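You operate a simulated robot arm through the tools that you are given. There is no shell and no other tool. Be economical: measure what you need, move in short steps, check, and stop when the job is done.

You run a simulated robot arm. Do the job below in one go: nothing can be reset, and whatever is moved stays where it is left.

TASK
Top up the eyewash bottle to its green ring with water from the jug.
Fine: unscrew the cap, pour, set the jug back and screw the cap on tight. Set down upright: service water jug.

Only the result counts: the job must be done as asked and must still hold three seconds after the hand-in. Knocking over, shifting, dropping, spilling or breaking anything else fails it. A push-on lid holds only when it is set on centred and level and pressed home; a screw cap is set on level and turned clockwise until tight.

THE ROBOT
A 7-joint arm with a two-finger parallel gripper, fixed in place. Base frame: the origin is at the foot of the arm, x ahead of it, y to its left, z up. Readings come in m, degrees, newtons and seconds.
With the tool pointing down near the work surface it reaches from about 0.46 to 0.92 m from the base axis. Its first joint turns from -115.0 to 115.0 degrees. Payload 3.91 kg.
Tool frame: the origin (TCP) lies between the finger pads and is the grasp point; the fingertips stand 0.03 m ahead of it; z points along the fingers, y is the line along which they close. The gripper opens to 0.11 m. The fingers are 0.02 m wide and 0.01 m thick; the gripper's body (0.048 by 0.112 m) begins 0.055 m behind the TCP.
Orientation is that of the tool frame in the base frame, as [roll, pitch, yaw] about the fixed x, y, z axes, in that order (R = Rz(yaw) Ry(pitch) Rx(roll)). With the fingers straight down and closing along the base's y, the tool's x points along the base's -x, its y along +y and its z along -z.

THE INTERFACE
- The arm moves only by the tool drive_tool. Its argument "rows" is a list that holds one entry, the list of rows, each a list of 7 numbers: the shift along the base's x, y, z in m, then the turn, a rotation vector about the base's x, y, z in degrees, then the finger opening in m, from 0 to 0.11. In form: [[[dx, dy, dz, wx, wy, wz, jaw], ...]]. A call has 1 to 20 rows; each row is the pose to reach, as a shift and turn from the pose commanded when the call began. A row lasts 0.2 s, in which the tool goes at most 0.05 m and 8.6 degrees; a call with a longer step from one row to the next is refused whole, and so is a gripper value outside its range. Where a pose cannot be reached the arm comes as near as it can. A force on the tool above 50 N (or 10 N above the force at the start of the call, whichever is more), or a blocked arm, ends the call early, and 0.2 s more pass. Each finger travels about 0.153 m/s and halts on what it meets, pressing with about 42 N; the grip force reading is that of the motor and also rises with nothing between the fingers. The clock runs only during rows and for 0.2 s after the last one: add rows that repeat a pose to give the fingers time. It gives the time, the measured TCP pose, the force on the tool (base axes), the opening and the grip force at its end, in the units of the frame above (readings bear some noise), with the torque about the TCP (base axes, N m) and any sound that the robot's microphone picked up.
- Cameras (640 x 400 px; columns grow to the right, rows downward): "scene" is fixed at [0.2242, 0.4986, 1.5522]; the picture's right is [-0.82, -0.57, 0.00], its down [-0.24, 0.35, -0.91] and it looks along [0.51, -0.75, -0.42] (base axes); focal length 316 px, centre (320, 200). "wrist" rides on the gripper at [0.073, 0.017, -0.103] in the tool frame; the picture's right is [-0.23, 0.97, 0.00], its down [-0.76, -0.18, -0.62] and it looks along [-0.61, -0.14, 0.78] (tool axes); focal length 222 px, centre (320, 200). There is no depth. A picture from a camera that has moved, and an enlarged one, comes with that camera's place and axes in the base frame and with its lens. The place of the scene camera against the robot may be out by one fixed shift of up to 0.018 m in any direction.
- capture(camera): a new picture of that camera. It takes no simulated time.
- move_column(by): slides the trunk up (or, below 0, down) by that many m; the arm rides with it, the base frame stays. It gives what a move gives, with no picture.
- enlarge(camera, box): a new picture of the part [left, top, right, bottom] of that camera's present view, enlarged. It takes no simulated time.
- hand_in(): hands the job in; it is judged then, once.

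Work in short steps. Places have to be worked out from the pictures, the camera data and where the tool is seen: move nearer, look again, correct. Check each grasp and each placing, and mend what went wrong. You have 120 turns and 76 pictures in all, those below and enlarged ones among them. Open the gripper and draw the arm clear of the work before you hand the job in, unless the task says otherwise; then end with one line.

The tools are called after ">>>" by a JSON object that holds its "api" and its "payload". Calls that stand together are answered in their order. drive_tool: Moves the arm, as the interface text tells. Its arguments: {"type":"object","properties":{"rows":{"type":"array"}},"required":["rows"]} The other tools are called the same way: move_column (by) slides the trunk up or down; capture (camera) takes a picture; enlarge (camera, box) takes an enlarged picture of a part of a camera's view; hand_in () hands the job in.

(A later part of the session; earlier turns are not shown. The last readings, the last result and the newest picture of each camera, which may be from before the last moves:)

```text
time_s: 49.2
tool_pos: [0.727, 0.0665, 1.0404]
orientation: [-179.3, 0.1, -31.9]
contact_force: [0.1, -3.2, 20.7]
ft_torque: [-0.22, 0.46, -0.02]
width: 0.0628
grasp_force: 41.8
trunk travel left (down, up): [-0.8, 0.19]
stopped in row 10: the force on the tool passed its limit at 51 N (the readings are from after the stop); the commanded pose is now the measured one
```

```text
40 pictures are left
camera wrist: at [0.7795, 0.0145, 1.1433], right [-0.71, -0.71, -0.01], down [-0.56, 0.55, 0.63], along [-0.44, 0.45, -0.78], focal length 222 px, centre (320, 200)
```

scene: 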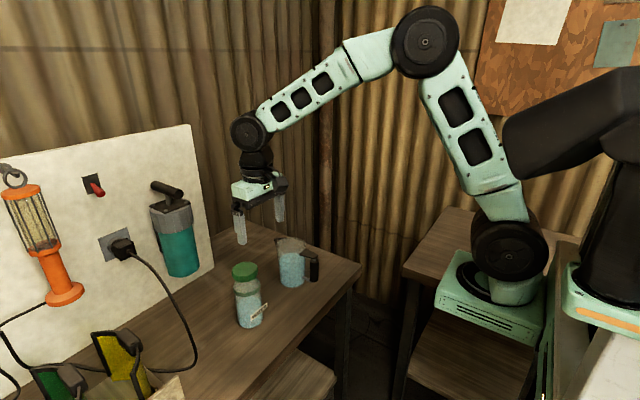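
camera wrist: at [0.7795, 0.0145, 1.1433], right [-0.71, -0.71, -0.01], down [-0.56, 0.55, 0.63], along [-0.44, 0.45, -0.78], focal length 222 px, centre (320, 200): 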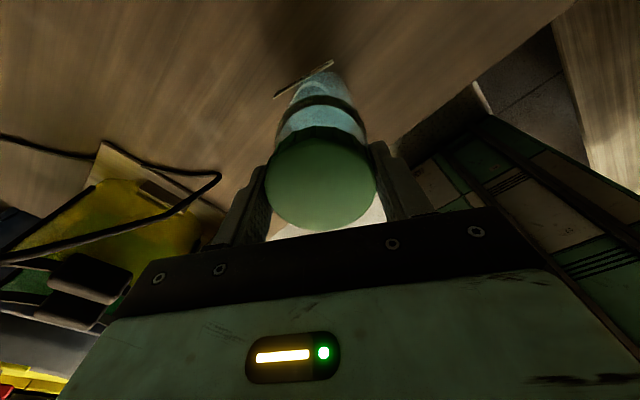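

Held with 20 N. I add a little pressure and turn 80°.

>>> {"api": "drive_tool", "payload": {"rows": [[[0, 0, -0.003, 0, 0, 0, 0.05], [0, 0, -0.003, 0, 0, 8, 0.05], [0, 0, -0.003, 0, 0, 16, 0.05], [0, 0, -0.003, 0, 0, 24, 0.05], [0, 0, -0.003, 0, 0, 32, 0.05], [0, 0, -0.003, 0, 0, 40, 0.05], [0, 0, -0.003, 0, 0, 48, 0.05], [0, 0, -0.003, 0, 0, 56, 0.05], [0, 0, -0.003, 0, 0, 64, 0.05], [0, 0, -0.003, 0, 0, 72, 0.05], [0, 0, -0.003, 0, 0, 80, 0.05]]]}}

>>> {"api": "enlarge", "payload": {"camera": "scene", "box": [210, 220, 300, 340]}}

```text
time_s: 49.8
tool_pos: [0.7282, 0.0678, 1.0388]
orientation: [-179.2, -0.1, -27.5]
contact_force: [-6.1, -3.5, 24.2]
ft_torque: [-0.55, 1.53, -0.01]
width: 0.0627
grasp_force: 42.0
trunk travel left (down, up): [-0.8, 0.19]
stopped in row 2: the force on the tool passed its limit at 52 N (the readings are from after the stop); the commanded pose is now the measured one
```

```text
3.33 times, centred on (255, 280) of scene
camera zoom: at [0.2242, 0.4986, 1.5522], right [-0.82, -0.57, 0.0], down [-0.24, 0.35, -0.91], along [0.51, -0.75, -0.42], focal length 1053 px, centre (537, -67)
```

zoom: 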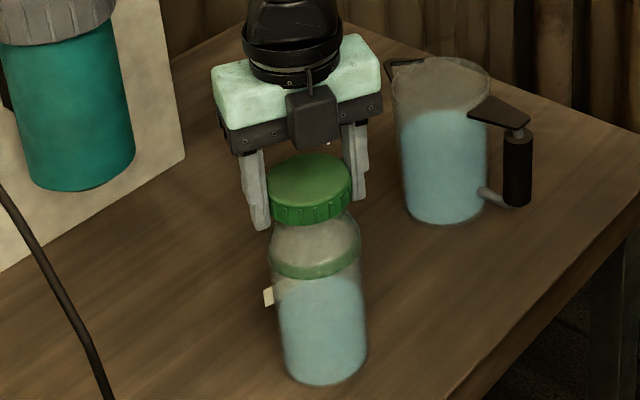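

Enough pressure now; I turn at constant z.

>>> {"api": "drive_tool", "payload": {"rows": [[[0, 0, 0, 0, 0, 8, 0.05], [0, 0, 0, 0, 0, 16, 0.05], [0, 0, 0, 0, 0, 24, 0.05], [0, 0, 0.0003, 0, 0, 32, 0.05], [0, 0, 0.0006, 0, 0, 40, 0.05], [0, 0, 0.0009, 0, 0, 48, 0.05], [0, 0, 0.0012, 0, 0, 56, 0.05], [0, 0, 0.0015, 0, 0, 64, 0.05], [0, 0, 0.0018, 0, 0, 72, 0.05], [0, 0, 0.002, 0, 0, 80, 0.05]]]}}

>>> {"api": "enlarge", "payload": {"camera": "scene", "box": [210, 220, 300, 340]}}

```text
time_s: 52.0
tool_pos: [0.7287, 0.068, 1.0412]
orientation: [-179.5, 0.0, 52.7]
contact_force: [0.9, -6.4, 19.2]
ft_torque: [-0.76, -0.71, -0.22]
width: 0.063
grasp_force: 42.6
trunk travel left (down, up): [-0.8, 0.19]
```

```text
3.33 times, centred on (255, 280) of scene
camera zoom: at [0.2242, 0.4986, 1.5522], right [-0.82, -0.57, 0.0], down [-0.24, 0.35, -0.91], along [0.51, -0.75, -0.42], focal length 1053 px, centre (537, -67)
```

zoom: 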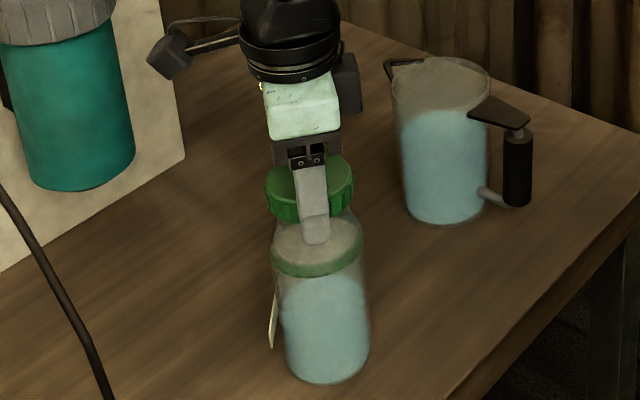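

The cap turned ~50° relative. Lift test again.

>>> {"api": "drive_tool", "payload": {"rows": [[[0, 0, 0.005, 0, 0, 0, 0.05], [0, 0, 0.01, 0, 0, 0, 0.05], [0, 0, 0.015, 0, 0, 0, 0.05], [0, 0, 0.015, 0, 0, 0, 0.05], [0, 0, 0.015, 0, 0, 0, 0.05]]]}}

>>> {"api": "enlarge", "payload": {"camera": "scene", "box": [210, 220, 300, 340]}}

```text
time_s: 53.2
tool_pos: [0.7293, 0.0681, 1.0549]
orientation: [-179.3, 0.0, 52.6]
contact_force: [-0.2, -0.2, -0.6]
ft_torque: [0.0, 0.0, -0.02]
width: 0.0627
grasp_force: 41.5
trunk travel left (down, up): [-0.8, 0.19]
```

```text
3.33 times, centred on (255, 280) of scene
camera zoom: at [0.2242, 0.4986, 1.5522], right [-0.82, -0.57, 0.0], down [-0.24, 0.35, -0.91], along [0.51, -0.75, -0.42], focal length 1053 px, centre (537, -67)
```

zoom: 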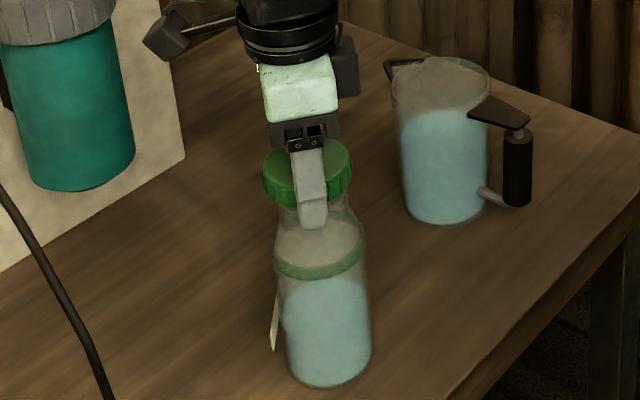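

The cap is off the bottle. I carry it up and over to a free spot near (0.695, 0.185), turning the wrist back so the camera faces the robot side, and look there.

>>> {"api": "drive_tool", "payload": {"rows": [[[0, 0, 0.03, 0, 0, 0, 0.05], [0, 0, 0.06, 0, 0, -8, 0.05], [0, 0.02, 0.06, 0, 0, -16, 0.05], [-0.01, 0.04, 0.06, 0, 0, -24, 0.05], [-0.02, 0.06, 0.06, 0, 0, -32, 0.05], [-0.03, 0.08, 0.06, 0, 0, -40, 0.05], [-0.035, 0.1, 0.06, 0, 0, -48, 0.05], [-0.035, 0.117, 0.06, 0, 0, -56, 0.05], [-0.035, 0.117, 0.06, 0, 0, -64, 0.05], [-0.035, 0.117, 0.06, 0, 0, -72, 0.05], [-0.035, 0.117, 0.06, 0, 0, -80, 0.05], [-0.035, 0.117, 0.06, 0, 0, -88, 0.05], [-0.035, 0.117, 0.06, 0, 0, -96, 0.05], [-0.035, 0.117, 0.06, 0, 0, -104, 0.05], [-0.035, 0.117, 0.06, 0, 0, -112, 0.05], [-0.035, 0.117, 0.06, 0, 0, -120, 0.05], [-0.035, 0.117, 0.06, 0, 0, -128, 0.05]]]}}

>>> {"api": "capture", "payload": {"camera": "wrist"}}

>>> {"api": "enlarge", "payload": {"camera": "scene", "box": [130, 200, 350, 400]}}

```text
time_s: 56.8
tool_pos: [0.6937, 0.185, 1.1162]
orientation: [-179.3, 0.0, -75.5]
contact_force: [-0.1, -0.7, 0.1]
ft_torque: [-0.02, 0.01, 0.02]
width: 0.0629
grasp_force: 41.5
trunk travel left (down, up): [-0.8, 0.19]
```

```text
36 pictures are left
camera wrist: at [0.6944, 0.1111, 1.2183], right [-1.0, -0.02, -0.01], down [-0.03, 0.78, 0.62], along [-0.01, 0.63, -0.78], focal length 222 px, centre (320, 200)
```

wrist: 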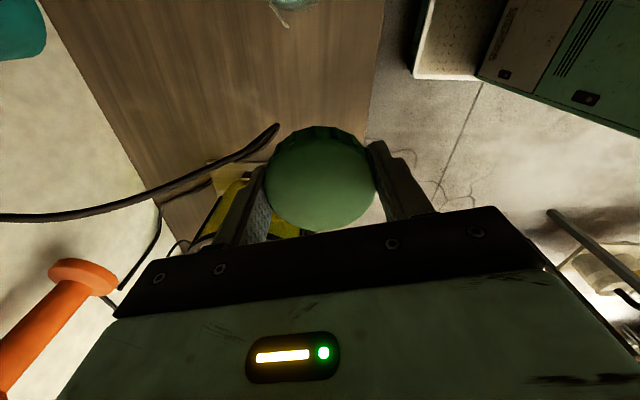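

```text
2.00 times, centred on (240, 300) of scene
camera zoom: at [0.2242, 0.4986, 1.5522], right [-0.82, -0.57, 0.0], down [-0.24, 0.35, -0.91], along [0.51, -0.75, -0.42], focal length 632 px, centre (480, 0)
```

zoom: 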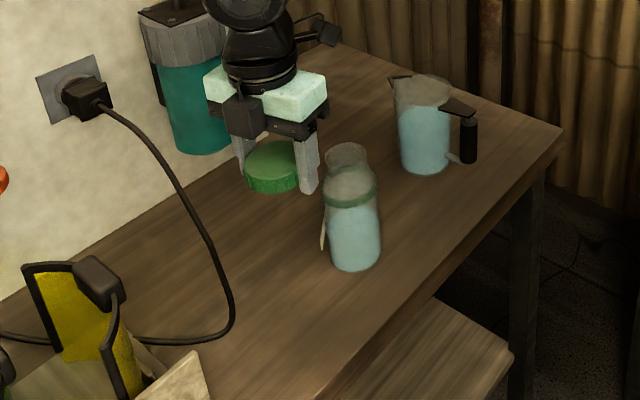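

The spot is clear of cable and bottle. I rotate another 90° while lowering to z≈0.93.

>>> {"api": "drive_tool", "payload": {"rows": [[[0, 0, 0, 0, 0, -8, 0.05], [0, 0, 0, 0, 0, -16, 0.05], [0, 0, 0, 0, 0, -24, 0.05], [0, 0, 0, 0, 0, -32, 0.05], [0, 0, 0, 0, 0, -40, 0.05], [0, 0, 0, 0, 0, -48, 0.05], [0, 0, 0, 0, 0, -56, 0.05], [0, 0, 0, 0, 0, -64, 0.05], [0, 0, 0, 0, 0, -72, 0.05], [0, 0, 0, 0, 0, -80, 0.05], [0, 0, 0, 0, 0, -88, 0.05], [0, 0, 0, 0, 0, -96, 0.05], [0, 0, 0, 0, 0, -104, 0.05], [0, 0, -0.04, 0, 0, -104, 0.05], [0, 0, -0.08, 0, 0, -104, 0.05], [0, 0, -0.12, 0, 0, -104, 0.05], [0, 0, -0.16, 0, 0, -104, 0.05], [0, 0, -0.186, 0, 0, -104, 0.05]]]}}

>>> {"api": "enlarge", "payload": {"camera": "scene", "box": [130, 200, 350, 400]}}

```text
time_s: 60.6
tool_pos: [0.695, 0.1861, 0.9285]
orientation: [-179.3, -0.1, -179.3]
contact_force: [-0.9, 0.8, -0.3]
ft_torque: [0.0, 0.02, -0.01]
width: 0.0628
grasp_force: 41.9
trunk travel left (down, up): [-0.8, 0.19]
```

```text
2.00 times, centred on (240, 300) of scene
camera zoom: at [0.2242, 0.4986, 1.5522], right [-0.82, -0.57, 0.0], down [-0.24, 0.35, -0.91], along [0.51, -0.75, -0.42], focal length 632 px, centre (480, 0)
```

zoom: 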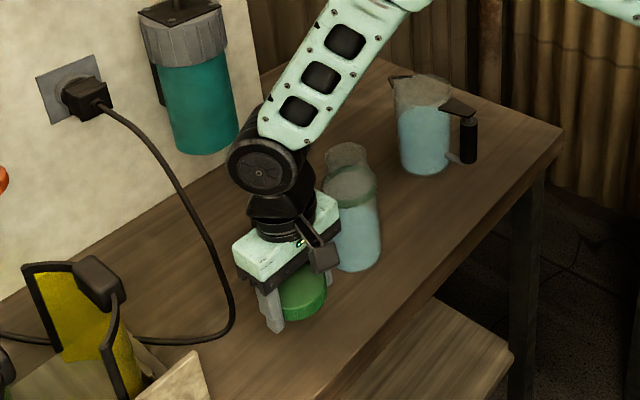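

Path is clear. I lower slowly until contact.

>>> {"api": "drive_tool", "payload": {"rows": [[[0, 0, -0.015, 0, 0, 0, 0.05], [0, 0, -0.025, 0, 0, 0, 0.05], [0, 0, -0.03, 0, 0, 0, 0.05], [0, 0, -0.034, 0, 0, 0, 0.05], [0, 0, -0.037, 0, 0, 0, 0.05], [0, 0, -0.037, 0, 0, 0, 0.05]]]}}

```text
time_s: 62.0
tool_pos: [0.6926, 0.1841, 0.8914]
orientation: [-179.4, 0.0, -179.4]
contact_force: [0.1, 0.3, -0.5]
ft_torque: [0.0, -0.03, 0.01]
width: 0.0627
grasp_force: 41.4
trunk travel left (down, up): [-0.8, 0.19]
```

>>> {"api": "drive_tool", "payload": {"rows": [[[0, 0, -0.003, 0, 0, 0, 0.05], [0, 0, -0.006, 0, 0, 0, 0.05], [0, 0, -0.009, 0, 0, 0, 0.05], [0, 0, -0.009, 0, 0, 0, 0.05]]]}}

>>> {"api": "enlarge", "payload": {"camera": "scene", "box": [180, 280, 290, 380]}}

```text
time_s: 62.8
tool_pos: [0.6951, 0.1837, 0.8904]
orientation: [-179.4, 0.2, -179.3]
contact_force: [-15.1, -10.7, 30.9]
ft_torque: [0.83, 0.64, 0.53]
width: 0.0625
grasp_force: 42.4
trunk travel left (down, up): [-0.8, 0.19]
stopped in row 3: the force on the tool passed its limit at 55 N (the readings are from after the stop); the commanded pose is now the measured one
```

```text
4.00 times, centred on (235, 330) of scene
camera zoom: at [0.2242, 0.4986, 1.5522], right [-0.82, -0.57, 0.0], down [-0.24, 0.35, -0.91], along [0.51, -0.75, -0.42], focal length 1264 px, centre (660, -320)
```

zoom: 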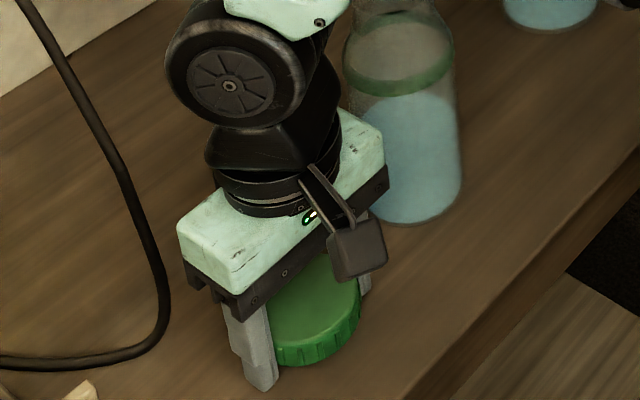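

Fingertips are on the table (z≈0.861). I ease up 1 mm, open, and rise.

>>> {"api": "drive_tool", "payload": {"rows": [[[0, 0, 0.001, 0, 0, 0, 0.062], [0, 0, 0.001, 0, 0, 0, 0.066], [0, 0, 0.001, 0, 0, 0, 0.08], [0, 0, 0.001, 0, 0, 0, 0.09], [0, 0, 0.03, 0, 0, 0, 0.1], [0, 0, 0.07, 0, 0, 0, 0.1], [0, 0, 0.11, 0, 0, 0, 0.1], [0, 0, 0.15, 0, 0, 0, 0.1], [0, 0, 0.2, 0, 0, 0, 0.1], [0, 0, 0.25, 0, 0, 0, 0.1], [0, 0, 0.26, 0, 0, 0, 0.1]]]}}

>>> {"api": "capture", "payload": {"camera": "wrist"}}

>>> {"api": "enlarge", "payload": {"camera": "scene", "box": [180, 210, 340, 370]}}

```text
time_s: 63.7
tool_pos: [0.6949, 0.1765, 0.8916]
orientation: [-178.8, -0.1, -179.5]
contact_force: [-16.1, -23.5, 32.6]
ft_torque: [0.77, 0.35, 0.63]
width: 0.0773
grasp_force: 0.1
trunk travel left (down, up): [-0.8, 0.19]
stopped in row 4: the force on the tool passed its limit at 61 N (the readings are from after the stop); the commanded pose is now the measured one
```

```text
32 pictures are left
camera wrist: at [0.6218, 0.1971, 0.9939], right [0.22, 0.98, -0.02], down [0.76, -0.16, 0.63], along [0.61, -0.15, -0.78], focal length 222 px, centre (320, 200)
```

wrist: 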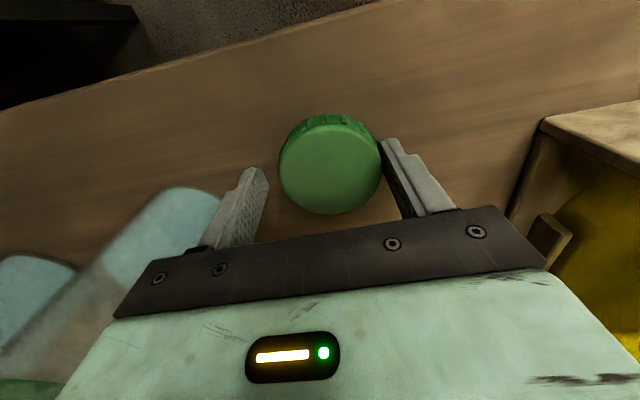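

```text
2.50 times, centred on (260, 290) of scene
camera zoom: at [0.2242, 0.4986, 1.5522], right [-0.82, -0.57, 0.0], down [-0.24, 0.35, -0.91], along [0.51, -0.75, -0.42], focal length 790 px, centre (470, -25)
```

zoom: 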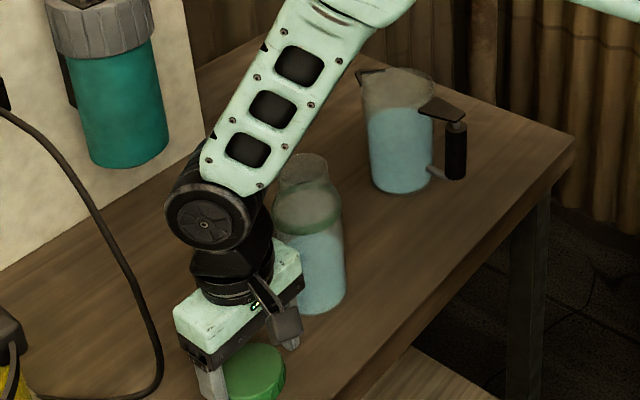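

Some contact force remains (tips rubbing on the table). I raise straight up gently first.

>>> {"api": "drive_tool", "payload": {"rows": [[[0, 0, 0.002, 0, 0, 0, 0.078], [0, 0, 0.005, 0, 0, 0, 0.078], [0, 0, 0.01, 0, 0, 0, 0.08], [0, 0, 0.01, 0, 0, 0, 0.08]]]}}

```text
time_s: 64.7
tool_pos: [0.696, 0.1811, 0.8987]
orientation: [-179.0, 0.0, -179.4]
contact_force: [0.6, 0.0, -0.9]
ft_torque: [-0.01, 0.01, 0.01]
width: 0.0799
grasp_force: 0.0
trunk travel left (down, up): [-0.8, 0.19]
```

Free now. I rise well clear.

>>> {"api": "drive_tool", "payload": {"rows": [[[0, 0, 0.02, 0, 0, 0, 0.08], [0, 0, 0.06, 0, 0, 0, 0.09], [0, 0, 0.1, 0, 0, 0, 0.1], [0, 0, 0.14, 0, 0, 0, 0.1], [0, 0, 0.18, 0, 0, 0, 0.1], [0, 0, 0.22, 0, 0, 0, 0.1], [0, 0, 0.26, 0, 0, 0, 0.1], [0, 0, 0.28, 0, 0, 0, 0.1]]]}}

>>> {"api": "capture", "payload": {"camera": "wrist"}}

>>> {"api": "enlarge", "payload": {"camera": "scene", "box": [200, 220, 340, 370]}}

```text
time_s: 66.5
tool_pos: [0.6961, 0.1827, 1.1784]
orientation: [-179.0, 0.0, -179.5]
contact_force: [0.6, 1.0, -0.2]
ft_torque: [-0.01, -0.01, -0.01]
width: 0.0999
grasp_force: 0.0
trunk travel left (down, up): [-0.8, 0.19]
```

```text
30 pictures are left
camera wrist: at [0.6224, 0.2011, 1.2821], right [0.22, 0.98, -0.02], down [0.76, -0.16, 0.63], along [0.61, -0.15, -0.78], focal length 222 px, centre (320, 200)
```

wrist: 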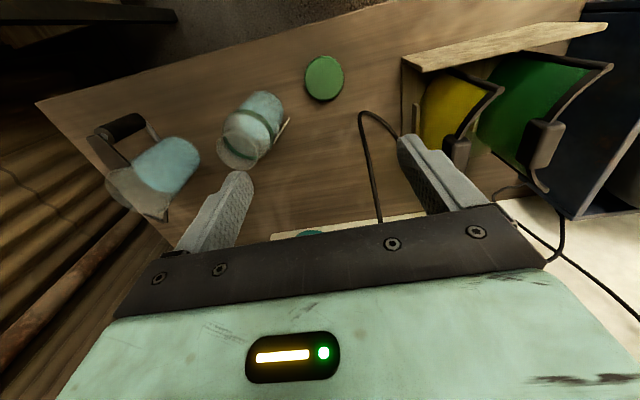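

```text
2.67 times, centred on (270, 295) of scene
camera zoom: at [0.2242, 0.4986, 1.5522], right [-0.82, -0.57, 0.0], down [-0.24, 0.35, -0.91], along [0.51, -0.75, -0.42], focal length 842 px, centre (453, -53)
```

zoom: 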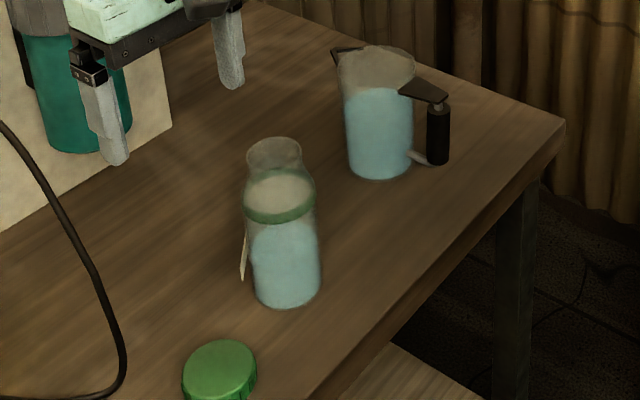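

The bottle is open and upright, the cap is flat on the table. I judge: mouth ≈(0.725, 0.069, 1.03), jug handle vertical at (0.666, -0.133), z 0.92–0.99, spout tip (0.82, -0.133, 1.012). I go to a standoff behind the handle with the tool tilted 45° forward-down.

>>> {"api": "drive_tool", "payload": {"rows": [[[-0.02, -0.04, 0, 0, 0, 0, 0.08], [-0.04, -0.08, 0, 0, -7, 0, 0.07], [-0.06, -0.12, 0, 0, -14, 0, 0.06], [-0.08, -0.16, 0, 0, -21, 0, 0.06], [-0.1, -0.2, 0, 0, -28, 0, 0.06], [-0.115, -0.24, 0, 0, -35, 0, 0.06], [-0.115, -0.28, 0, 0, -42, 0, 0.06], [-0.115, -0.3157, -0.02, 0, -45, 0, 0.06], [-0.115, -0.3157, -0.06, 0, -45, 0, 0.06], [-0.115, -0.3157, -0.1, 0, -45, 0, 0.06], [-0.115, -0.3157, -0.135, 0, -45, 0, 0.06], [-0.115, -0.3157, -0.135, 0, -45, 0, 0.06]]]}}

>>> {"api": "capture", "payload": {"camera": "wrist"}}

>>> {"api": "enlarge", "payload": {"camera": "scene", "box": [220, 190, 380, 320]}}

```text
time_s: 69.1
tool_pos: [0.643, -0.1383, 1.0362]
orientation: [-178.5, 45.0, -179.2]
contact_force: [-0.9, -0.3, 0.7]
ft_torque: [0.05, 0.0, 0.04]
width: 0.0599
grasp_force: 0.0
out of reach, approached as far as the arm can: row 7, 8, 9, 10, 11, 12
trunk travel left (down, up): [-0.8, 0.19]
```

```text
28 pictures are left
camera wrist: at [0.519, -0.1186, 1.058], right [0.17, 0.98, 0.14], down [0.1, -0.16, 0.98], along [0.98, -0.15, -0.12], focal length 222 px, centre (320, 200)
```

wrist: 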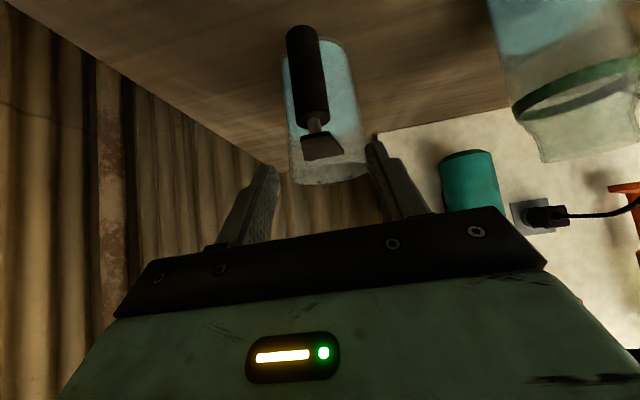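

```text
3.08 times, centred on (300, 255) of scene
camera zoom: at [0.2242, 0.4986, 1.5522], right [-0.82, -0.57, 0.0], down [-0.24, 0.35, -0.91], along [0.51, -0.75, -0.42], focal length 972 px, centre (382, 31)
```

zoom: 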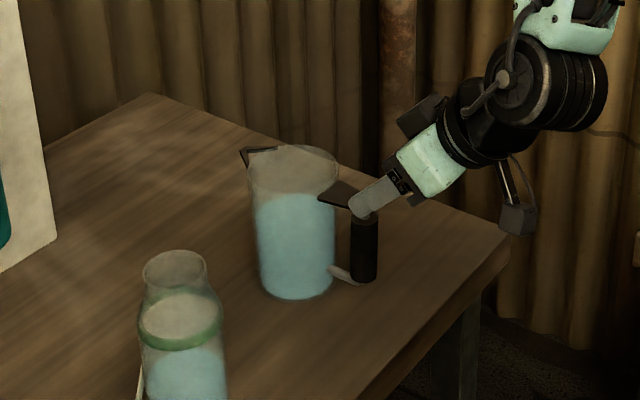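

The arm cannot get further back at this tilt, but it is right above the handle (handle axis ≈(0.664, -0.137), z 0.914–0.99). I make a small upward/forward move to learn which pose counts as commanded.

>>> {"api": "drive_tool", "payload": {"rows": [[[0.0, 0, 0.015, 0, 0, 0, 0.06], [0.01, 0, 0.015, 0, 0, 0, 0.06]]]}}

```text
time_s: 69.7
tool_pos: [0.6542, -0.1362, 1.0516]
orientation: [-178.3, 44.9, -179.3]
contact_force: [-0.2, -0.1, 0.5]
ft_torque: [0.0, 0.0, 0.01]
width: 0.0599
grasp_force: 0.0
trunk travel left (down, up): [-0.8, 0.19]
```

Baseline is the measured pose. I descend around the handle to z≈0.955.

>>> {"api": "drive_tool", "payload": {"rows": [[[0.01, -0.001, -0.02, 0, 0, 0, 0.06], [0.01, -0.001, -0.045, 0, 0, 0, 0.06], [0.01, -0.001, -0.07, 0, 0, 0, 0.06], [0.01, -0.001, -0.097, 0, 0, 0, 0.06], [0.01, -0.001, -0.097, 0, 0, 0, 0.06]]]}}

>>> {"api": "capture", "payload": {"camera": "wrist"}}

>>> {"api": "enlarge", "payload": {"camera": "scene", "box": [240, 200, 360, 310]}}

```text
time_s: 70.9
tool_pos: [0.6639, -0.1385, 0.9524]
orientation: [-178.4, 45.0, -179.2]
contact_force: [-0.3, 0.4, -0.4]
ft_torque: [0.01, -0.01, -0.02]
width: 0.0599
grasp_force: 0.1
trunk travel left (down, up): [-0.8, 0.19]
```

```text
26 pictures are left
camera wrist: at [0.5394, -0.1192, 0.9744], right [0.17, 0.98, 0.14], down [0.1, -0.16, 0.98], along [0.98, -0.15, -0.12], focal length 222 px, centre (320, 200)
```

wrist: 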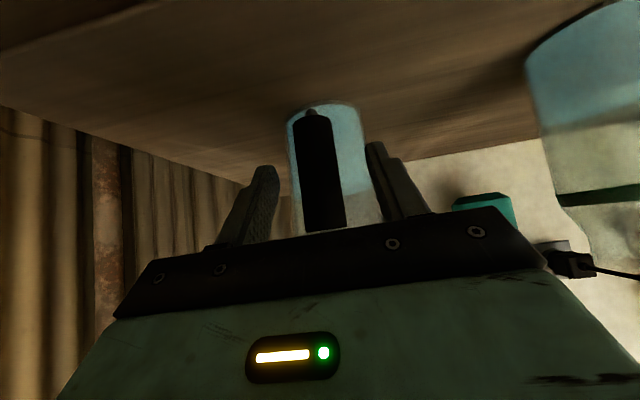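

```text
3.64 times, centred on (300, 255) of scene
camera zoom: at [0.2242, 0.4986, 1.5522], right [-0.82, -0.57, 0.0], down [-0.24, 0.35, -0.91], along [0.51, -0.75, -0.42], focal length 1149 px, centre (393, 0)
```

zoom: 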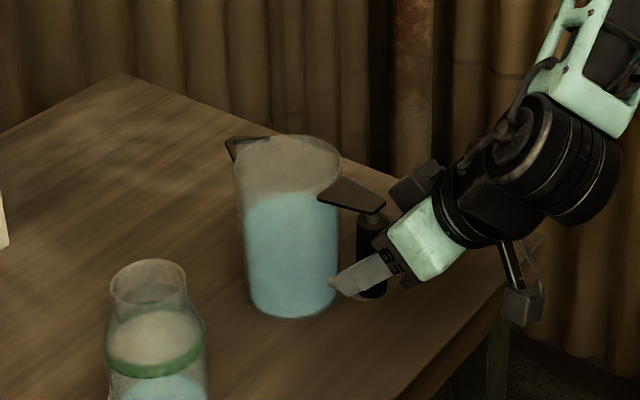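

The handle is centred between the fingers. I close.

>>> {"api": "drive_tool", "payload": {"rows": [[[0, 0, 0, 0, 0, 0, 0.04], [0, 0, 0, 0, 0, 0, 0.02], [0, 0, 0, 0, 0, 0, 0.01], [0, 0, 0, 0, 0, 0, 0.01], [0, 0, 0, 0, 0, 0, 0.01]]]}}

```text
time_s: 72.1
tool_pos: [0.6644, -0.1381, 0.9533]
orientation: [-178.5, 45.0, -179.3]
contact_force: [0.3, 1.2, 1.1]
ft_torque: [0.38, -0.15, 0.17]
width: 0.0264
grasp_force: 42.1
trunk travel left (down, up): [-0.8, 0.19]
```

Gripped at 26 mm. Test lift of 2 cm.

>>> {"api": "drive_tool", "payload": {"rows": [[[0, 0, 0.005, 0, 0, 0, 0.01], [0, 0, 0.01, 0, 0, 0, 0.01], [0, 0, 0.015, 0, 0, 0, 0.01], [0, 0, 0.02, 0, 0, 0, 0.01], [0, 0, 0.02, 0, 0, 0, 0.01]]]}}

>>> {"api": "enlarge", "payload": {"camera": "scene", "box": [240, 200, 360, 310]}}

```text
time_s: 73.3
tool_pos: [0.6643, -0.1367, 0.9736]
orientation: [-178.4, 45.0, -179.2]
contact_force: [-0.2, 0.3, -3.5]
ft_torque: [0.0, 0.38, -0.04]
width: 0.0264
grasp_force: 41.9
trunk travel left (down, up): [-0.8, 0.19]
```

```text
3.64 times, centred on (300, 255) of scene
camera zoom: at [0.2242, 0.4986, 1.5522], right [-0.82, -0.57, 0.0], down [-0.24, 0.35, -0.91], along [0.51, -0.75, -0.42], focal length 1149 px, centre (393, 0)
```

zoom: 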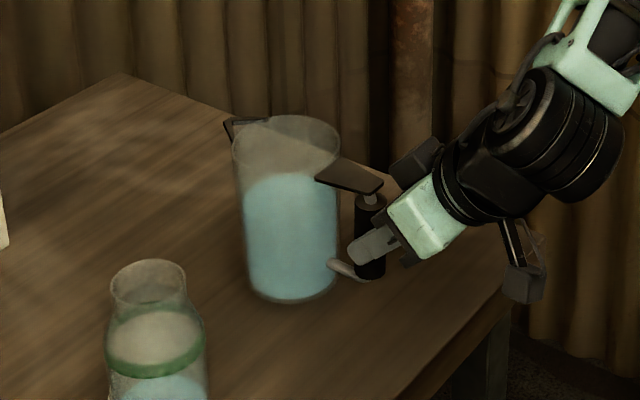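

Jug lifts level (≈3.5 N) without sagging. I raise it, then tilt to 35° (below flow onset) while drawing back, still at the jug's own side.

>>> {"api": "drive_tool", "payload": {"rows": [[[0, 0, 0.025, 0, 0, 0, 0.01], [0, 0, 0.05, 0, 0, 0, 0.01], [0, 0, 0.075, 0, 0, 0, 0.01], [0, 0, 0.1, 0, 0, 0, 0.01], [0, 0, 0.125, 0, 0, 0, 0.01], [-0.005, 0, 0.13, 0, 3.5, 0, 0.01], [-0.012, 0, 0.135, 0, 7, 0, 0.01], [-0.022, 0, 0.14, 0, 10.5, 0, 0.01], [-0.034, 0, 0.145, 0, 14, 0, 0.01], [-0.046, 0, 0.15, 0, 17.5, 0, 0.01], [-0.058, 0, 0.155, 0, 21, 0, 0.01], [-0.07, 0, 0.16, 0, 24.5, 0, 0.01], [-0.083, 0, 0.165, 0, 28, 0, 0.01], [-0.096, 0, 0.17, 0, 31.5, 0, 0.01], [-0.11, 0, 0.175, 0, 35, 0, 0.01], [-0.11, 0, 0.175, 0, 35, 0, 0.01]]]}}

>>> {"api": "enlarge", "payload": {"camera": "scene", "box": [220, 150, 400, 330]}}

```text
time_s: 76.7
tool_pos: [0.5542, -0.1373, 1.1482]
orientation: [-178.9, 10.0, -179.3]
contact_force: [-0.1, -0.7, -5.0]
ft_torque: [-0.02, 0.24, -0.05]
width: 0.0265
grasp_force: 42.1
trunk travel left (down, up): [-0.8, 0.19]
```

```text
2.22 times, centred on (310, 240) of scene
camera zoom: at [0.2242, 0.4986, 1.5522], right [-0.82, -0.57, 0.0], down [-0.24, 0.35, -0.91], along [0.51, -0.75, -0.42], focal length 702 px, centre (342, 111)
```

zoom: 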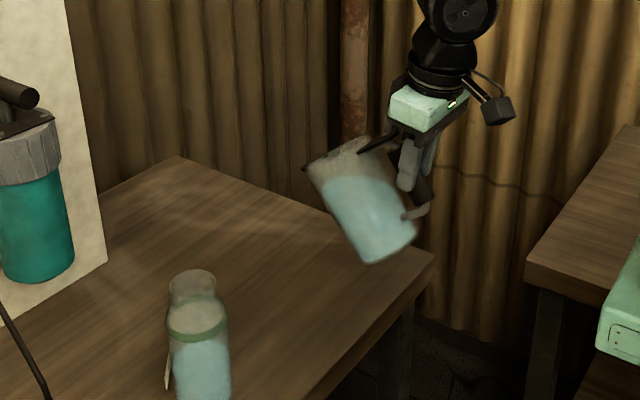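

Matches prediction (spout ≈(0.713, -0.137, 1.106)). I move it sideways to line up with the mouth at y≈0.067.

>>> {"api": "drive_tool", "payload": {"rows": [[[0, 0.02, 0, 0, 0, 0, 0.01], [0, 0.045, 0, 0, 0, 0, 0.01], [0, 0.07, 0, 0, 0, 0, 0.01], [0, 0.095, 0, 0, 0, 0, 0.01], [0, 0.12, 0, 0, 0, 0, 0.01], [0, 0.145, 0, 0, 0, 0, 0.01], [0, 0.17, 0, 0, 0, 0, 0.01], [0, 0.19, 0, 0, 0, 0, 0.01], [0, 0.204, 0, 0, 0, 0, 0.01], [0, 0.204, 0, 0, 0, 0, 0.01]]]}}

>>> {"api": "enlarge", "payload": {"camera": "scene", "box": [200, 190, 320, 330]}}

>>> {"api": "capture", "payload": {"camera": "wrist"}}

```text
time_s: 78.9
tool_pos: [0.5549, 0.0662, 1.1486]
orientation: [-178.9, 10.1, -179.6]
contact_force: [-0.6, -0.4, -3.9]
ft_torque: [-0.01, 0.23, -0.01]
width: 0.0264
grasp_force: 41.7
trunk travel left (down, up): [-0.8, 0.19]
```

```text
2.86 times, centred on (260, 260) of scene
camera zoom: at [0.2242, 0.4986, 1.5522], right [-0.82, -0.57, 0.0], down [-0.24, 0.35, -0.91], along [0.51, -0.75, -0.42], focal length 903 px, centre (491, 29)
```

zoom: 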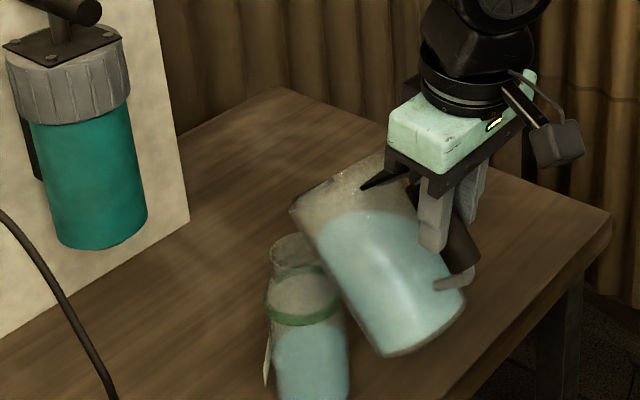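

```text
21 pictures are left
camera wrist: at [0.465, 0.0851, 1.2367], right [0.22, 0.98, 0.02], down [0.64, -0.16, 0.75], along [0.73, -0.15, -0.66], focal length 222 px, centre (320, 200)
```

wrist: 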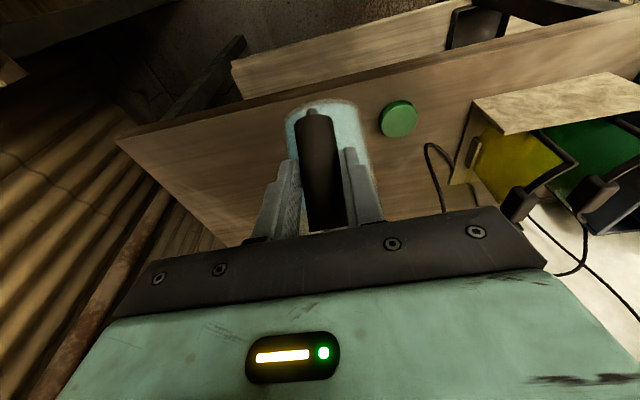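

I need a sharper view of spout versus mouth.

>>> {"api": "enlarge", "payload": {"camera": "scene", "box": [235, 225, 315, 290]}}

```text
6.15 times, centred on (275, 258) of scene
camera zoom: at [0.2242, 0.4986, 1.5522], right [-0.82, -0.57, 0.0], down [-0.24, 0.35, -0.91], along [0.51, -0.75, -0.42], focal length 1944 px, centre (597, -154)
```

zoom: 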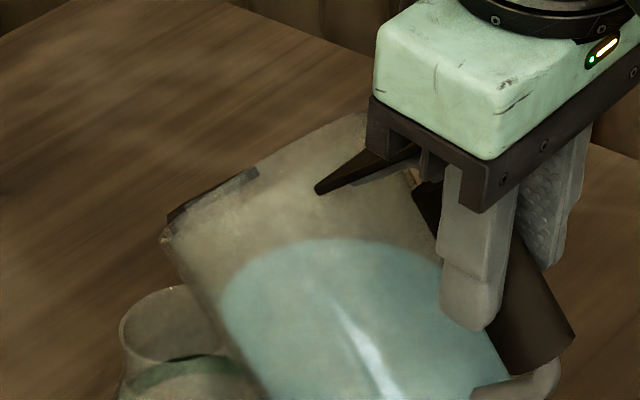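

The jug seems ~6° more tilted than commanded; spout tip ≈(0.708, 0.068, 1.09), mouth ≈(0.719, 0.065, 1.03). I lower so the spout tip is at z≈1.055 just inside the mouth's near edge, and tilt 8° more in small steps about the spout.

>>> {"api": "drive_tool", "payload": {"rows": [[[0.002, -0.001, -0.017, 0, 0, 0, 0.01], [0.004, -0.001, -0.034, 0, 0, 0, 0.01], [0.0064, -0.001, -0.029, 0, 2, 0, 0.01], [0.0088, -0.001, -0.024, 0, 4, 0, 0.01], [0.0112, -0.001, -0.0185, 0, 6, 0, 0.01], [0.014, -0.001, -0.0135, 0, 8, 0, 0.01], [0.014, -0.001, -0.0135, 0, 8, 0, 0.01]]]}}

>>> {"api": "enlarge", "payload": {"camera": "scene", "box": [215, 225, 305, 325]}}

```text
time_s: 80.5
tool_pos: [0.5687, 0.0641, 1.1339]
orientation: [-179.0, 1.9, -179.4]
contact_force: [0.0, -0.5, -4.9]
ft_torque: [0.01, 0.15, 0.0]
width: 0.0263
grasp_force: 41.9
trunk travel left (down, up): [-0.8, 0.19]
```

```text
4.00 times, centred on (260, 275) of scene
camera zoom: at [0.2242, 0.4986, 1.5522], right [-0.82, -0.57, 0.0], down [-0.24, 0.35, -0.91], along [0.51, -0.75, -0.42], focal length 1264 px, centre (560, -100)
```

zoom: 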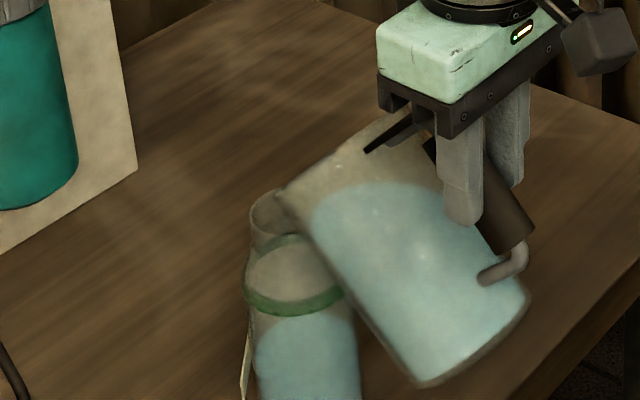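

Spout is just over the mouth. No flow visible yet; I nudge (+0.003, -0.003) and tilt 4° more.

>>> {"api": "drive_tool", "payload": {"rows": [[[0.003, -0.003, 0, 0, 0, 0, 0.01], [0.006, -0.003, 0.005, 0, 2, 0, 0.01], [0.009, -0.003, 0.01, 0, 4, 0, 0.01], [0.009, -0.003, 0.01, 0, 4, 0, 0.01], [0.009, -0.003, 0.01, 0, 4, 0, 0.01]]]}}

>>> {"api": "enlarge", "payload": {"camera": "scene", "box": [215, 225, 305, 325]}}

```text
time_s: 81.7
tool_pos: [0.5772, 0.0629, 1.1442]
orientation: [-179.1, -2.0, -179.4]
contact_force: [0.1, 0.1, -4.6]
ft_torque: [0.03, 0.13, -0.01]
width: 0.0264
grasp_force: 42.2
trunk travel left (down, up): [-0.8, 0.19]
```

```text
4.00 times, centred on (260, 275) of scene
camera zoom: at [0.2242, 0.4986, 1.5522], right [-0.82, -0.57, 0.0], down [-0.24, 0.35, -0.91], along [0.51, -0.75, -0.42], focal length 1264 px, centre (560, -100)
```

zoom: 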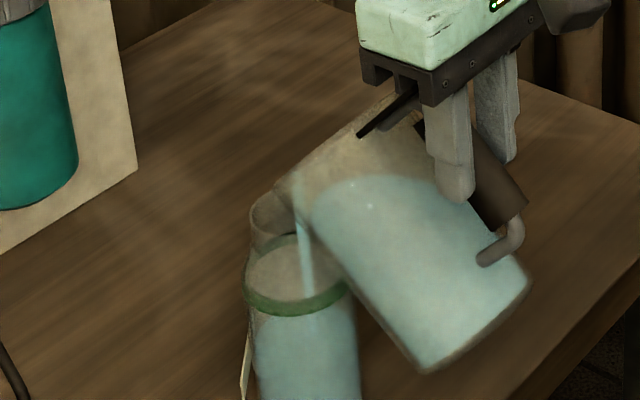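

Water is flowing into the bottle. I look at the level vs the ring right away (no simulated time passes).

>>> {"api": "enlarge", "payload": {"camera": "scene", "box": [240, 265, 310, 335]}}

```text
5.71 times, centred on (275, 300) of scene
camera zoom: at [0.2242, 0.4986, 1.5522], right [-0.82, -0.57, 0.0], down [-0.24, 0.35, -0.91], along [0.51, -0.75, -0.42], focal length 1805 px, centre (577, -371)
```

zoom: 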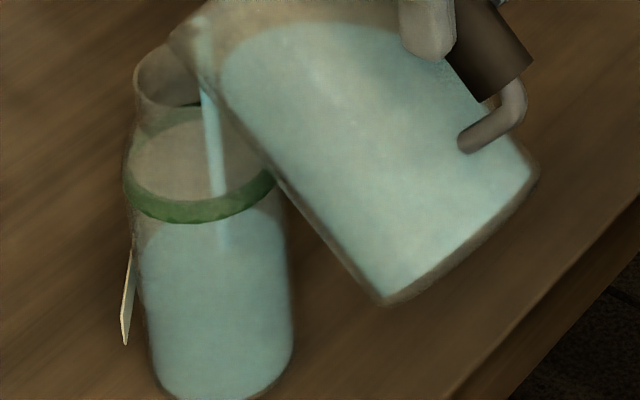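

The water's surface ellipse (back edge just under the ring's front) is still ~4 cm below the ring level; stream lands centrally inside. I hold about 1 s and look again.

>>> {"api": "drive_tool", "payload": {"rows": [[[0, 0, 0, 0, 0, 0, 0.01], [0, 0, 0, 0, 0, 0, 0.01], [0, 0, 0, 0, 0, 0, 0.01], [0, 0, 0, 0, 0, 0, 0.01]]]}}

>>> {"api": "enlarge", "payload": {"camera": "scene", "box": [240, 265, 310, 335]}}

```text
time_s: 82.7
tool_pos: [0.5775, 0.0625, 1.1445]
orientation: [-179.1, -2.0, -179.4]
contact_force: [0.2, 0.7, -3.9]
ft_torque: [0.02, 0.17, -0.03]
width: 0.0263
grasp_force: 41.2
trunk travel left (down, up): [-0.8, 0.19]
```

```text
5.71 times, centred on (275, 300) of scene
camera zoom: at [0.2242, 0.4986, 1.5522], right [-0.82, -0.57, 0.0], down [-0.24, 0.35, -0.91], along [0.51, -0.75, -0.42], focal length 1805 px, centre (577, -371)
```

zoom: 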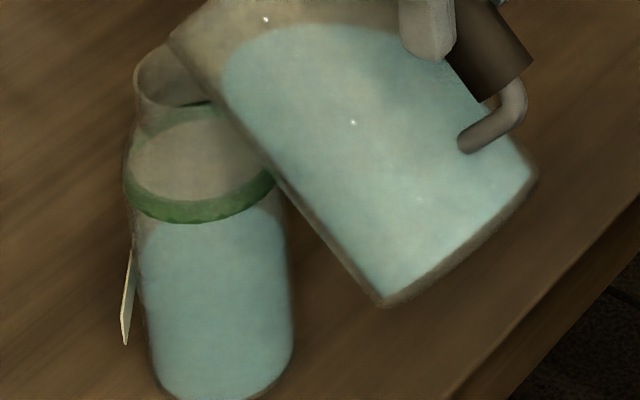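

Flow stopped by itself: it is quasi-static. I tilt another 4°, keeping the spout in place, and let it run.

>>> {"api": "drive_tool", "payload": {"rows": [[[0.0016, 0, 0.0025, 0, 1, 0, 0.01], [0.0032, 0, 0.005, 0, 2, 0, 0.01], [0.0048, 0, 0.0073, 0, 3, 0, 0.01], [0.0065, 0, 0.0096, 0, 4, 0, 0.01], [0.0065, 0, 0.0096, 0, 4, 0, 0.01], [0.0065, 0, 0.0096, 0, 4, 0, 0.01], [0.0065, 0, 0.0096, 0, 4, 0, 0.01]]]}}

>>> {"api": "enlarge", "payload": {"camera": "scene", "box": [240, 265, 310, 335]}}

```text
time_s: 84.3
tool_pos: [0.5826, 0.0613, 1.1543]
orientation: [-179.1, -6.0, -179.4]
contact_force: [0.1, 0.4, -3.8]
ft_torque: [0.0, 0.09, 0.0]
width: 0.0262
grasp_force: 42.2
trunk travel left (down, up): [-0.8, 0.19]
```

```text
5.71 times, centred on (275, 300) of scene
camera zoom: at [0.2242, 0.4986, 1.5522], right [-0.82, -0.57, 0.0], down [-0.24, 0.35, -0.91], along [0.51, -0.75, -0.42], focal length 1805 px, centre (577, -371)
```

zoom: 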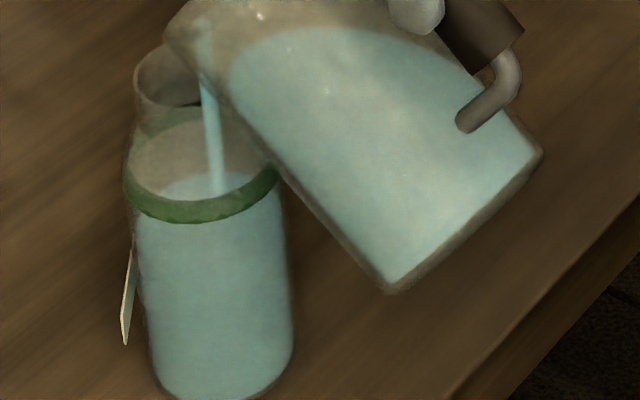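

The surface rises (back edge at row ~172; full when it reaches the ring's back edge at ~118). Still flowing; I hold 0.8 s.

>>> {"api": "drive_tool", "payload": {"rows": [[[0, 0, 0, 0, 0, 0, 0.01], [0, 0, 0, 0, 0, 0, 0.01], [0, 0, 0, 0, 0, 0, 0.01]]]}}

>>> {"api": "enlarge", "payload": {"camera": "scene", "box": [245, 268, 285, 308]}}

```text
time_s: 85.1
tool_pos: [0.5843, 0.0612, 1.1541]
orientation: [-179.0, -5.9, -179.4]
contact_force: [-0.2, 0.5, -3.0]
ft_torque: [0.01, 0.07, 0.05]
width: 0.0264
grasp_force: 42.0
trunk travel left (down, up): [-0.8, 0.19]
```

```text
10.00 times, centred on (265, 288) of scene
camera zoom: at [0.2242, 0.4986, 1.5522], right [-0.82, -0.57, 0.0], down [-0.24, 0.35, -0.91], along [0.51, -0.75, -0.42], focal length 3160 px, centre (870, -680)
```

zoom: 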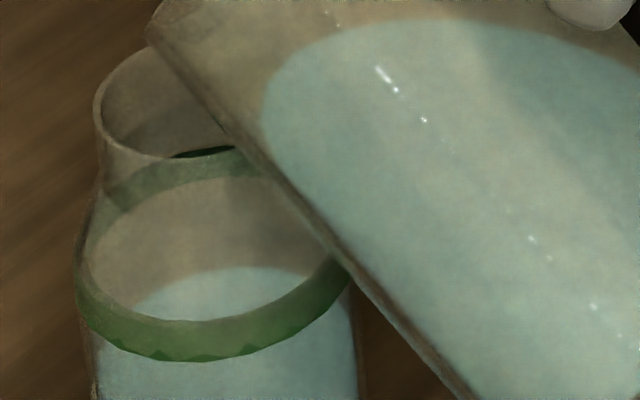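

Flow has settled. Water's back edge at row 268, ring's back band at 152–185; ~10 px more of full-image rise, about 6° at the measured 1.6 px/deg. I tilt 4.5° more and let it run out.

>>> {"api": "drive_tool", "payload": {"rows": [[[0.0016, 0.001, 0.0024, 0, 1, 0, 0.01], [0.0032, 0.001, 0.0048, 0, 2, 0, 0.01], [0.0048, 0.001, 0.007, 0, 3, 0, 0.01], [0.0065, 0.001, 0.0092, 0, 4, 0, 0.01], [0.0073, 0.001, 0.0102, 0, 4.5, 0, 0.01], [0.0073, 0.001, 0.0102, 0, 4.5, 0, 0.01], [0.0073, 0.001, 0.0102, 0, 4.5, 0, 0.01], [0.0073, 0.001, 0.0102, 0, 4.5, 0, 0.01], [0.0073, 0.001, 0.0102, 0, 4.5, 0, 0.01], [0.0073, 0.001, 0.0102, 0, 4.5, 0, 0.01]]]}}

>>> {"api": "enlarge", "payload": {"camera": "scene", "box": [245, 268, 285, 308]}}

```text
time_s: 87.3
tool_pos: [0.5905, 0.0636, 1.1645]
orientation: [-179.1, -10.5, -179.4]
contact_force: [0.9, 0.1, -2.8]
ft_torque: [0.04, 0.06, -0.02]
width: 0.0265
grasp_force: 42.3
trunk travel left (down, up): [-0.8, 0.19]
```

```text
10.00 times, centred on (265, 288) of scene
camera zoom: at [0.2242, 0.4986, 1.5522], right [-0.82, -0.57, 0.0], down [-0.24, 0.35, -0.91], along [0.51, -0.75, -0.42], focal length 3160 px, centre (870, -680)
```

zoom: 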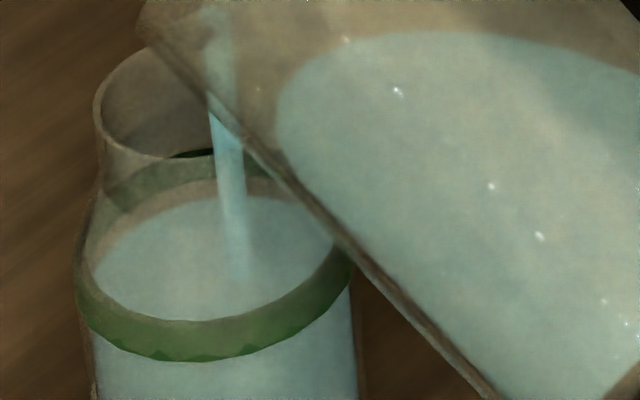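

Nearly there (back edge ~197, ring band 152–185), still flowing. One short hold.

>>> {"api": "drive_tool", "payload": {"rows": [[[0, 0, 0, 0, 0, 0, 0.01]]]}}

>>> {"api": "enlarge", "payload": {"camera": "scene", "box": [245, 268, 285, 308]}}

```text
time_s: 87.7
tool_pos: [0.5912, 0.0627, 1.1644]
orientation: [-179.1, -10.5, -179.4]
contact_force: [-0.3, -0.4, -2.6]
ft_torque: [0.04, 0.08, 0.0]
width: 0.0264
grasp_force: 42.3
trunk travel left (down, up): [-0.8, 0.19]
```

```text
10.00 times, centred on (265, 288) of scene
camera zoom: at [0.2242, 0.4986, 1.5522], right [-0.82, -0.57, 0.0], down [-0.24, 0.35, -0.91], along [0.51, -0.75, -0.42], focal length 3160 px, centre (870, -680)
```

zoom: 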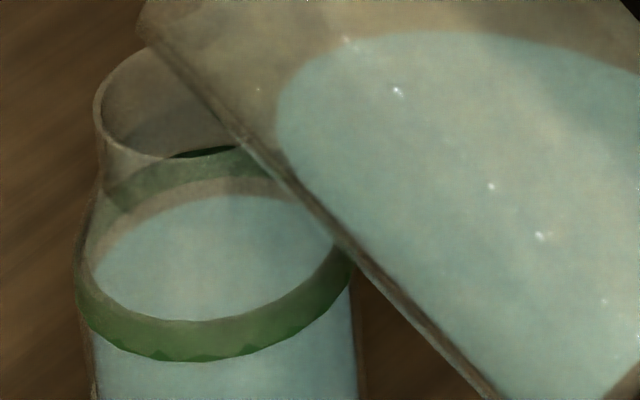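

Flow stopped 28 px (about 8 mm) below the ring's middle. Rate was 16 px/deg, so 1.6° more.

>>> {"api": "drive_tool", "payload": {"rows": [[[0.0013, 0, 0.0018, 0, 0.8, 0, 0.01], [0.0026, 0, 0.0035, 0, 1.6, 0, 0.01], [0.0026, 0, 0.0035, 0, 1.6, 0, 0.01], [0.0026, 0, 0.0035, 0, 1.6, 0, 0.01], [0.0026, 0, 0.0035, 0, 1.6, 0, 0.01], [0.0026, 0, 0.0035, 0, 1.6, 0, 0.01], [0.0026, 0, 0.0035, 0, 1.6, 0, 0.01]]]}}

>>> {"api": "enlarge", "payload": {"camera": "scene", "box": [245, 268, 285, 308]}}

```text
time_s: 89.3
tool_pos: [0.5936, 0.0632, 1.1679]
orientation: [-179.3, -12.1, -179.4]
contact_force: [0.0, -0.4, -2.9]
ft_torque: [0.02, 0.04, 0.01]
width: 0.0263
grasp_force: 42.2
trunk travel left (down, up): [-0.8, 0.19]
```

```text
10.00 times, centred on (265, 288) of scene
camera zoom: at [0.2242, 0.4986, 1.5522], right [-0.82, -0.57, 0.0], down [-0.24, 0.35, -0.91], along [0.51, -0.75, -0.42], focal length 3160 px, centre (870, -680)
```

zoom: 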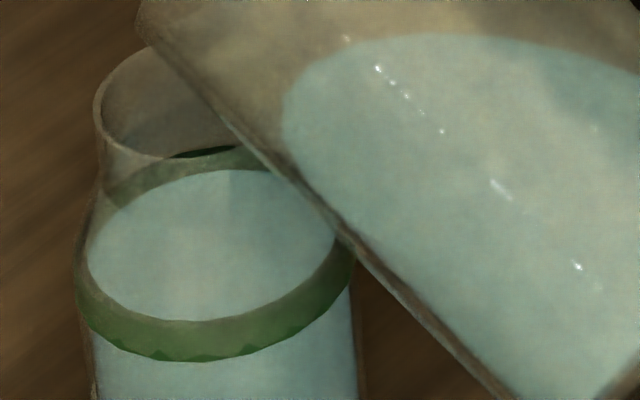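

Water now sits right at the middle of the ring and flow has stopped. I tilt back, rise, and move the jug sideways to its own side.

>>> {"api": "drive_tool", "payload": {"rows": [[[-0.007, 0, 0.003, 0, -4, 0, 0.01], [-0.014, 0, 0.006, 0, -8, 0, 0.01], [-0.021, 0, 0.008, 0, -12, 0, 0.01], [-0.028, 0, 0.01, 0, -16, 0, 0.01], [-0.035, 0, 0.011, 0, -20, 0, 0.01], [-0.039, 0, 0.012, 0, -22.1, 0, 0.01], [-0.039, -0.02, 0.012, 0, -22.1, 0, 0.01], [-0.039, -0.045, 0.012, 0, -22.1, 0, 0.01], [-0.039, -0.07, 0.012, 0, -22.1, 0, 0.01], [-0.039, -0.095, 0.012, 0, -22.1, 0, 0.01], [-0.039, -0.12, 0.012, 0, -22.1, 0, 0.01], [-0.039, -0.145, 0.012, 0, -22.1, 0, 0.01], [-0.039, -0.17, 0.012, 0, -22.1, 0, 0.01], [-0.039, -0.19, 0.012, 0, -22.1, 0, 0.01], [-0.039, -0.2005, 0.012, 0, -22.1, 0, 0.01], [-0.039, -0.2005, 0.012, 0, -22.1, 0, 0.01]]]}}

>>> {"api": "drive_tool", "payload": {"rows": [[[0.014, 0, 0, 0, -3.5, 0, 0.01], [0.027, 0, -0.005, 0, -7, 0, 0.01], [0.04, 0, -0.01, 0, -10.5, 0, 0.01], [0.052, 0, -0.015, 0, -14, 0, 0.01], [0.064, 0, -0.02, 0, -17.5, 0, 0.01], [0.076, 0, -0.025, 0, -21, 0, 0.01], [0.088, 0, -0.03, 0, -24.5, 0, 0.01], [0.098, 0, -0.035, 0, -28, 0, 0.01], [0.105, 0, -0.04, 0, -31.5, 0, 0.01], [0.11, 0, -0.05, 0, -35, 0, 0.01], [0.11, 0, -0.08, 0, -35, 0, 0.01], [0.11, 0, -0.11, 0, -35, 0, 0.01], [0.11, 0, -0.135, 0, -35, 0, 0.01], [0.11, 0, -0.155, 0, -35, 0, 0.01], [0.11, 0, -0.155, 0, -35, 0, 0.01]]]}}

>>> {"api": "enlarge", "payload": {"camera": "scene", "box": [240, 200, 360, 310]}}

```text
time_s: 92.7
tool_pos: [0.5538, -0.1381, 1.1794]
orientation: [-178.9, 9.9, -179.4]
contact_force: [0.0, 0.8, -3.4]
ft_torque: [-0.03, 0.13, -0.03]
width: 0.0266
grasp_force: 41.6
trunk travel left (down, up): [-0.8, 0.19]
```

```text
time_s: 95.9
tool_pos: [0.6647, -0.1375, 1.025]
orientation: [-178.6, 45.0, -179.2]
contact_force: [-0.1, 0.1, -2.8]
ft_torque: [-0.03, 0.26, -0.02]
width: 0.0264
grasp_force: 41.6
trunk travel left (down, up): [-0.8, 0.19]
```

```text
3.64 times, centred on (300, 255) of scene
camera zoom: at [0.2242, 0.4986, 1.5522], right [-0.82, -0.57, 0.0], down [-0.24, 0.35, -0.91], along [0.51, -0.75, -0.42], focal length 1149 px, centre (393, 0)
```

zoom: 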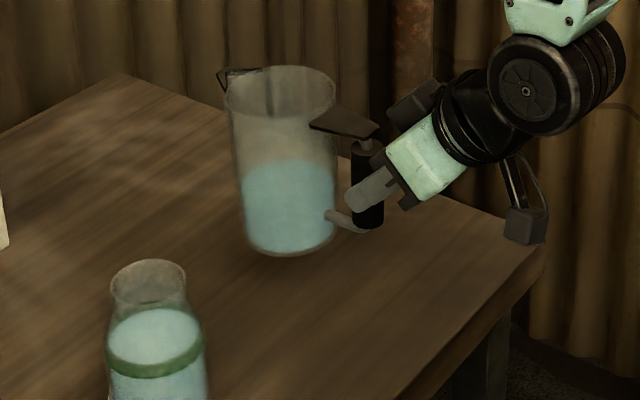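

The jug is nearly level (≈3° nose-down). I correct 3° and lower to just above the table.

>>> {"api": "drive_tool", "payload": {"rows": [[[0, 0, -0.01, 0, -1.5, 0, 0.01], [0, 0, -0.025, 0, -3, 0, 0.01], [0, 0, -0.04, 0, -3, 0, 0.01], [0, 0, -0.052, 0, -3, 0, 0.01], [0, 0, -0.06, 0, -3, 0, 0.01], [0, 0, -0.064, 0, -3, 0, 0.01], [0, 0, -0.064, 0, -3, 0, 0.01]]]}}

>>> {"api": "enlarge", "payload": {"camera": "scene", "box": [260, 220, 340, 300]}}

```text
time_s: 97.5
tool_pos: [0.6646, -0.1369, 0.9605]
orientation: [-178.4, 48.0, -179.2]
contact_force: [0.6, -0.5, -2.7]
ft_torque: [0.0, 0.24, 0.01]
width: 0.0262
grasp_force: 42.1
trunk travel left (down, up): [-0.8, 0.19]
```

```text
5.00 times, centred on (300, 260) of scene
camera zoom: at [0.2242, 0.4986, 1.5522], right [-0.82, -0.57, 0.0], down [-0.24, 0.35, -0.91], along [0.51, -0.75, -0.42], focal length 1580 px, centre (420, -100)
```

zoom: 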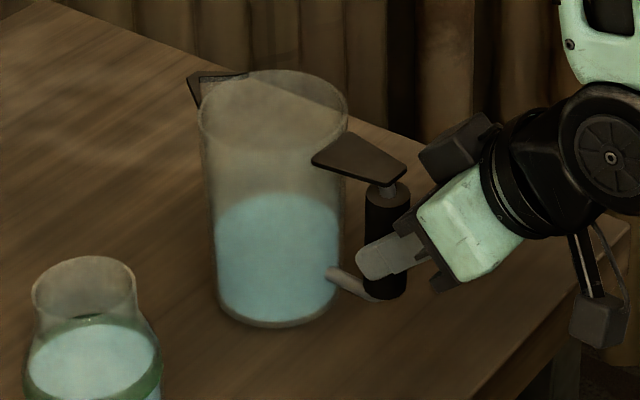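

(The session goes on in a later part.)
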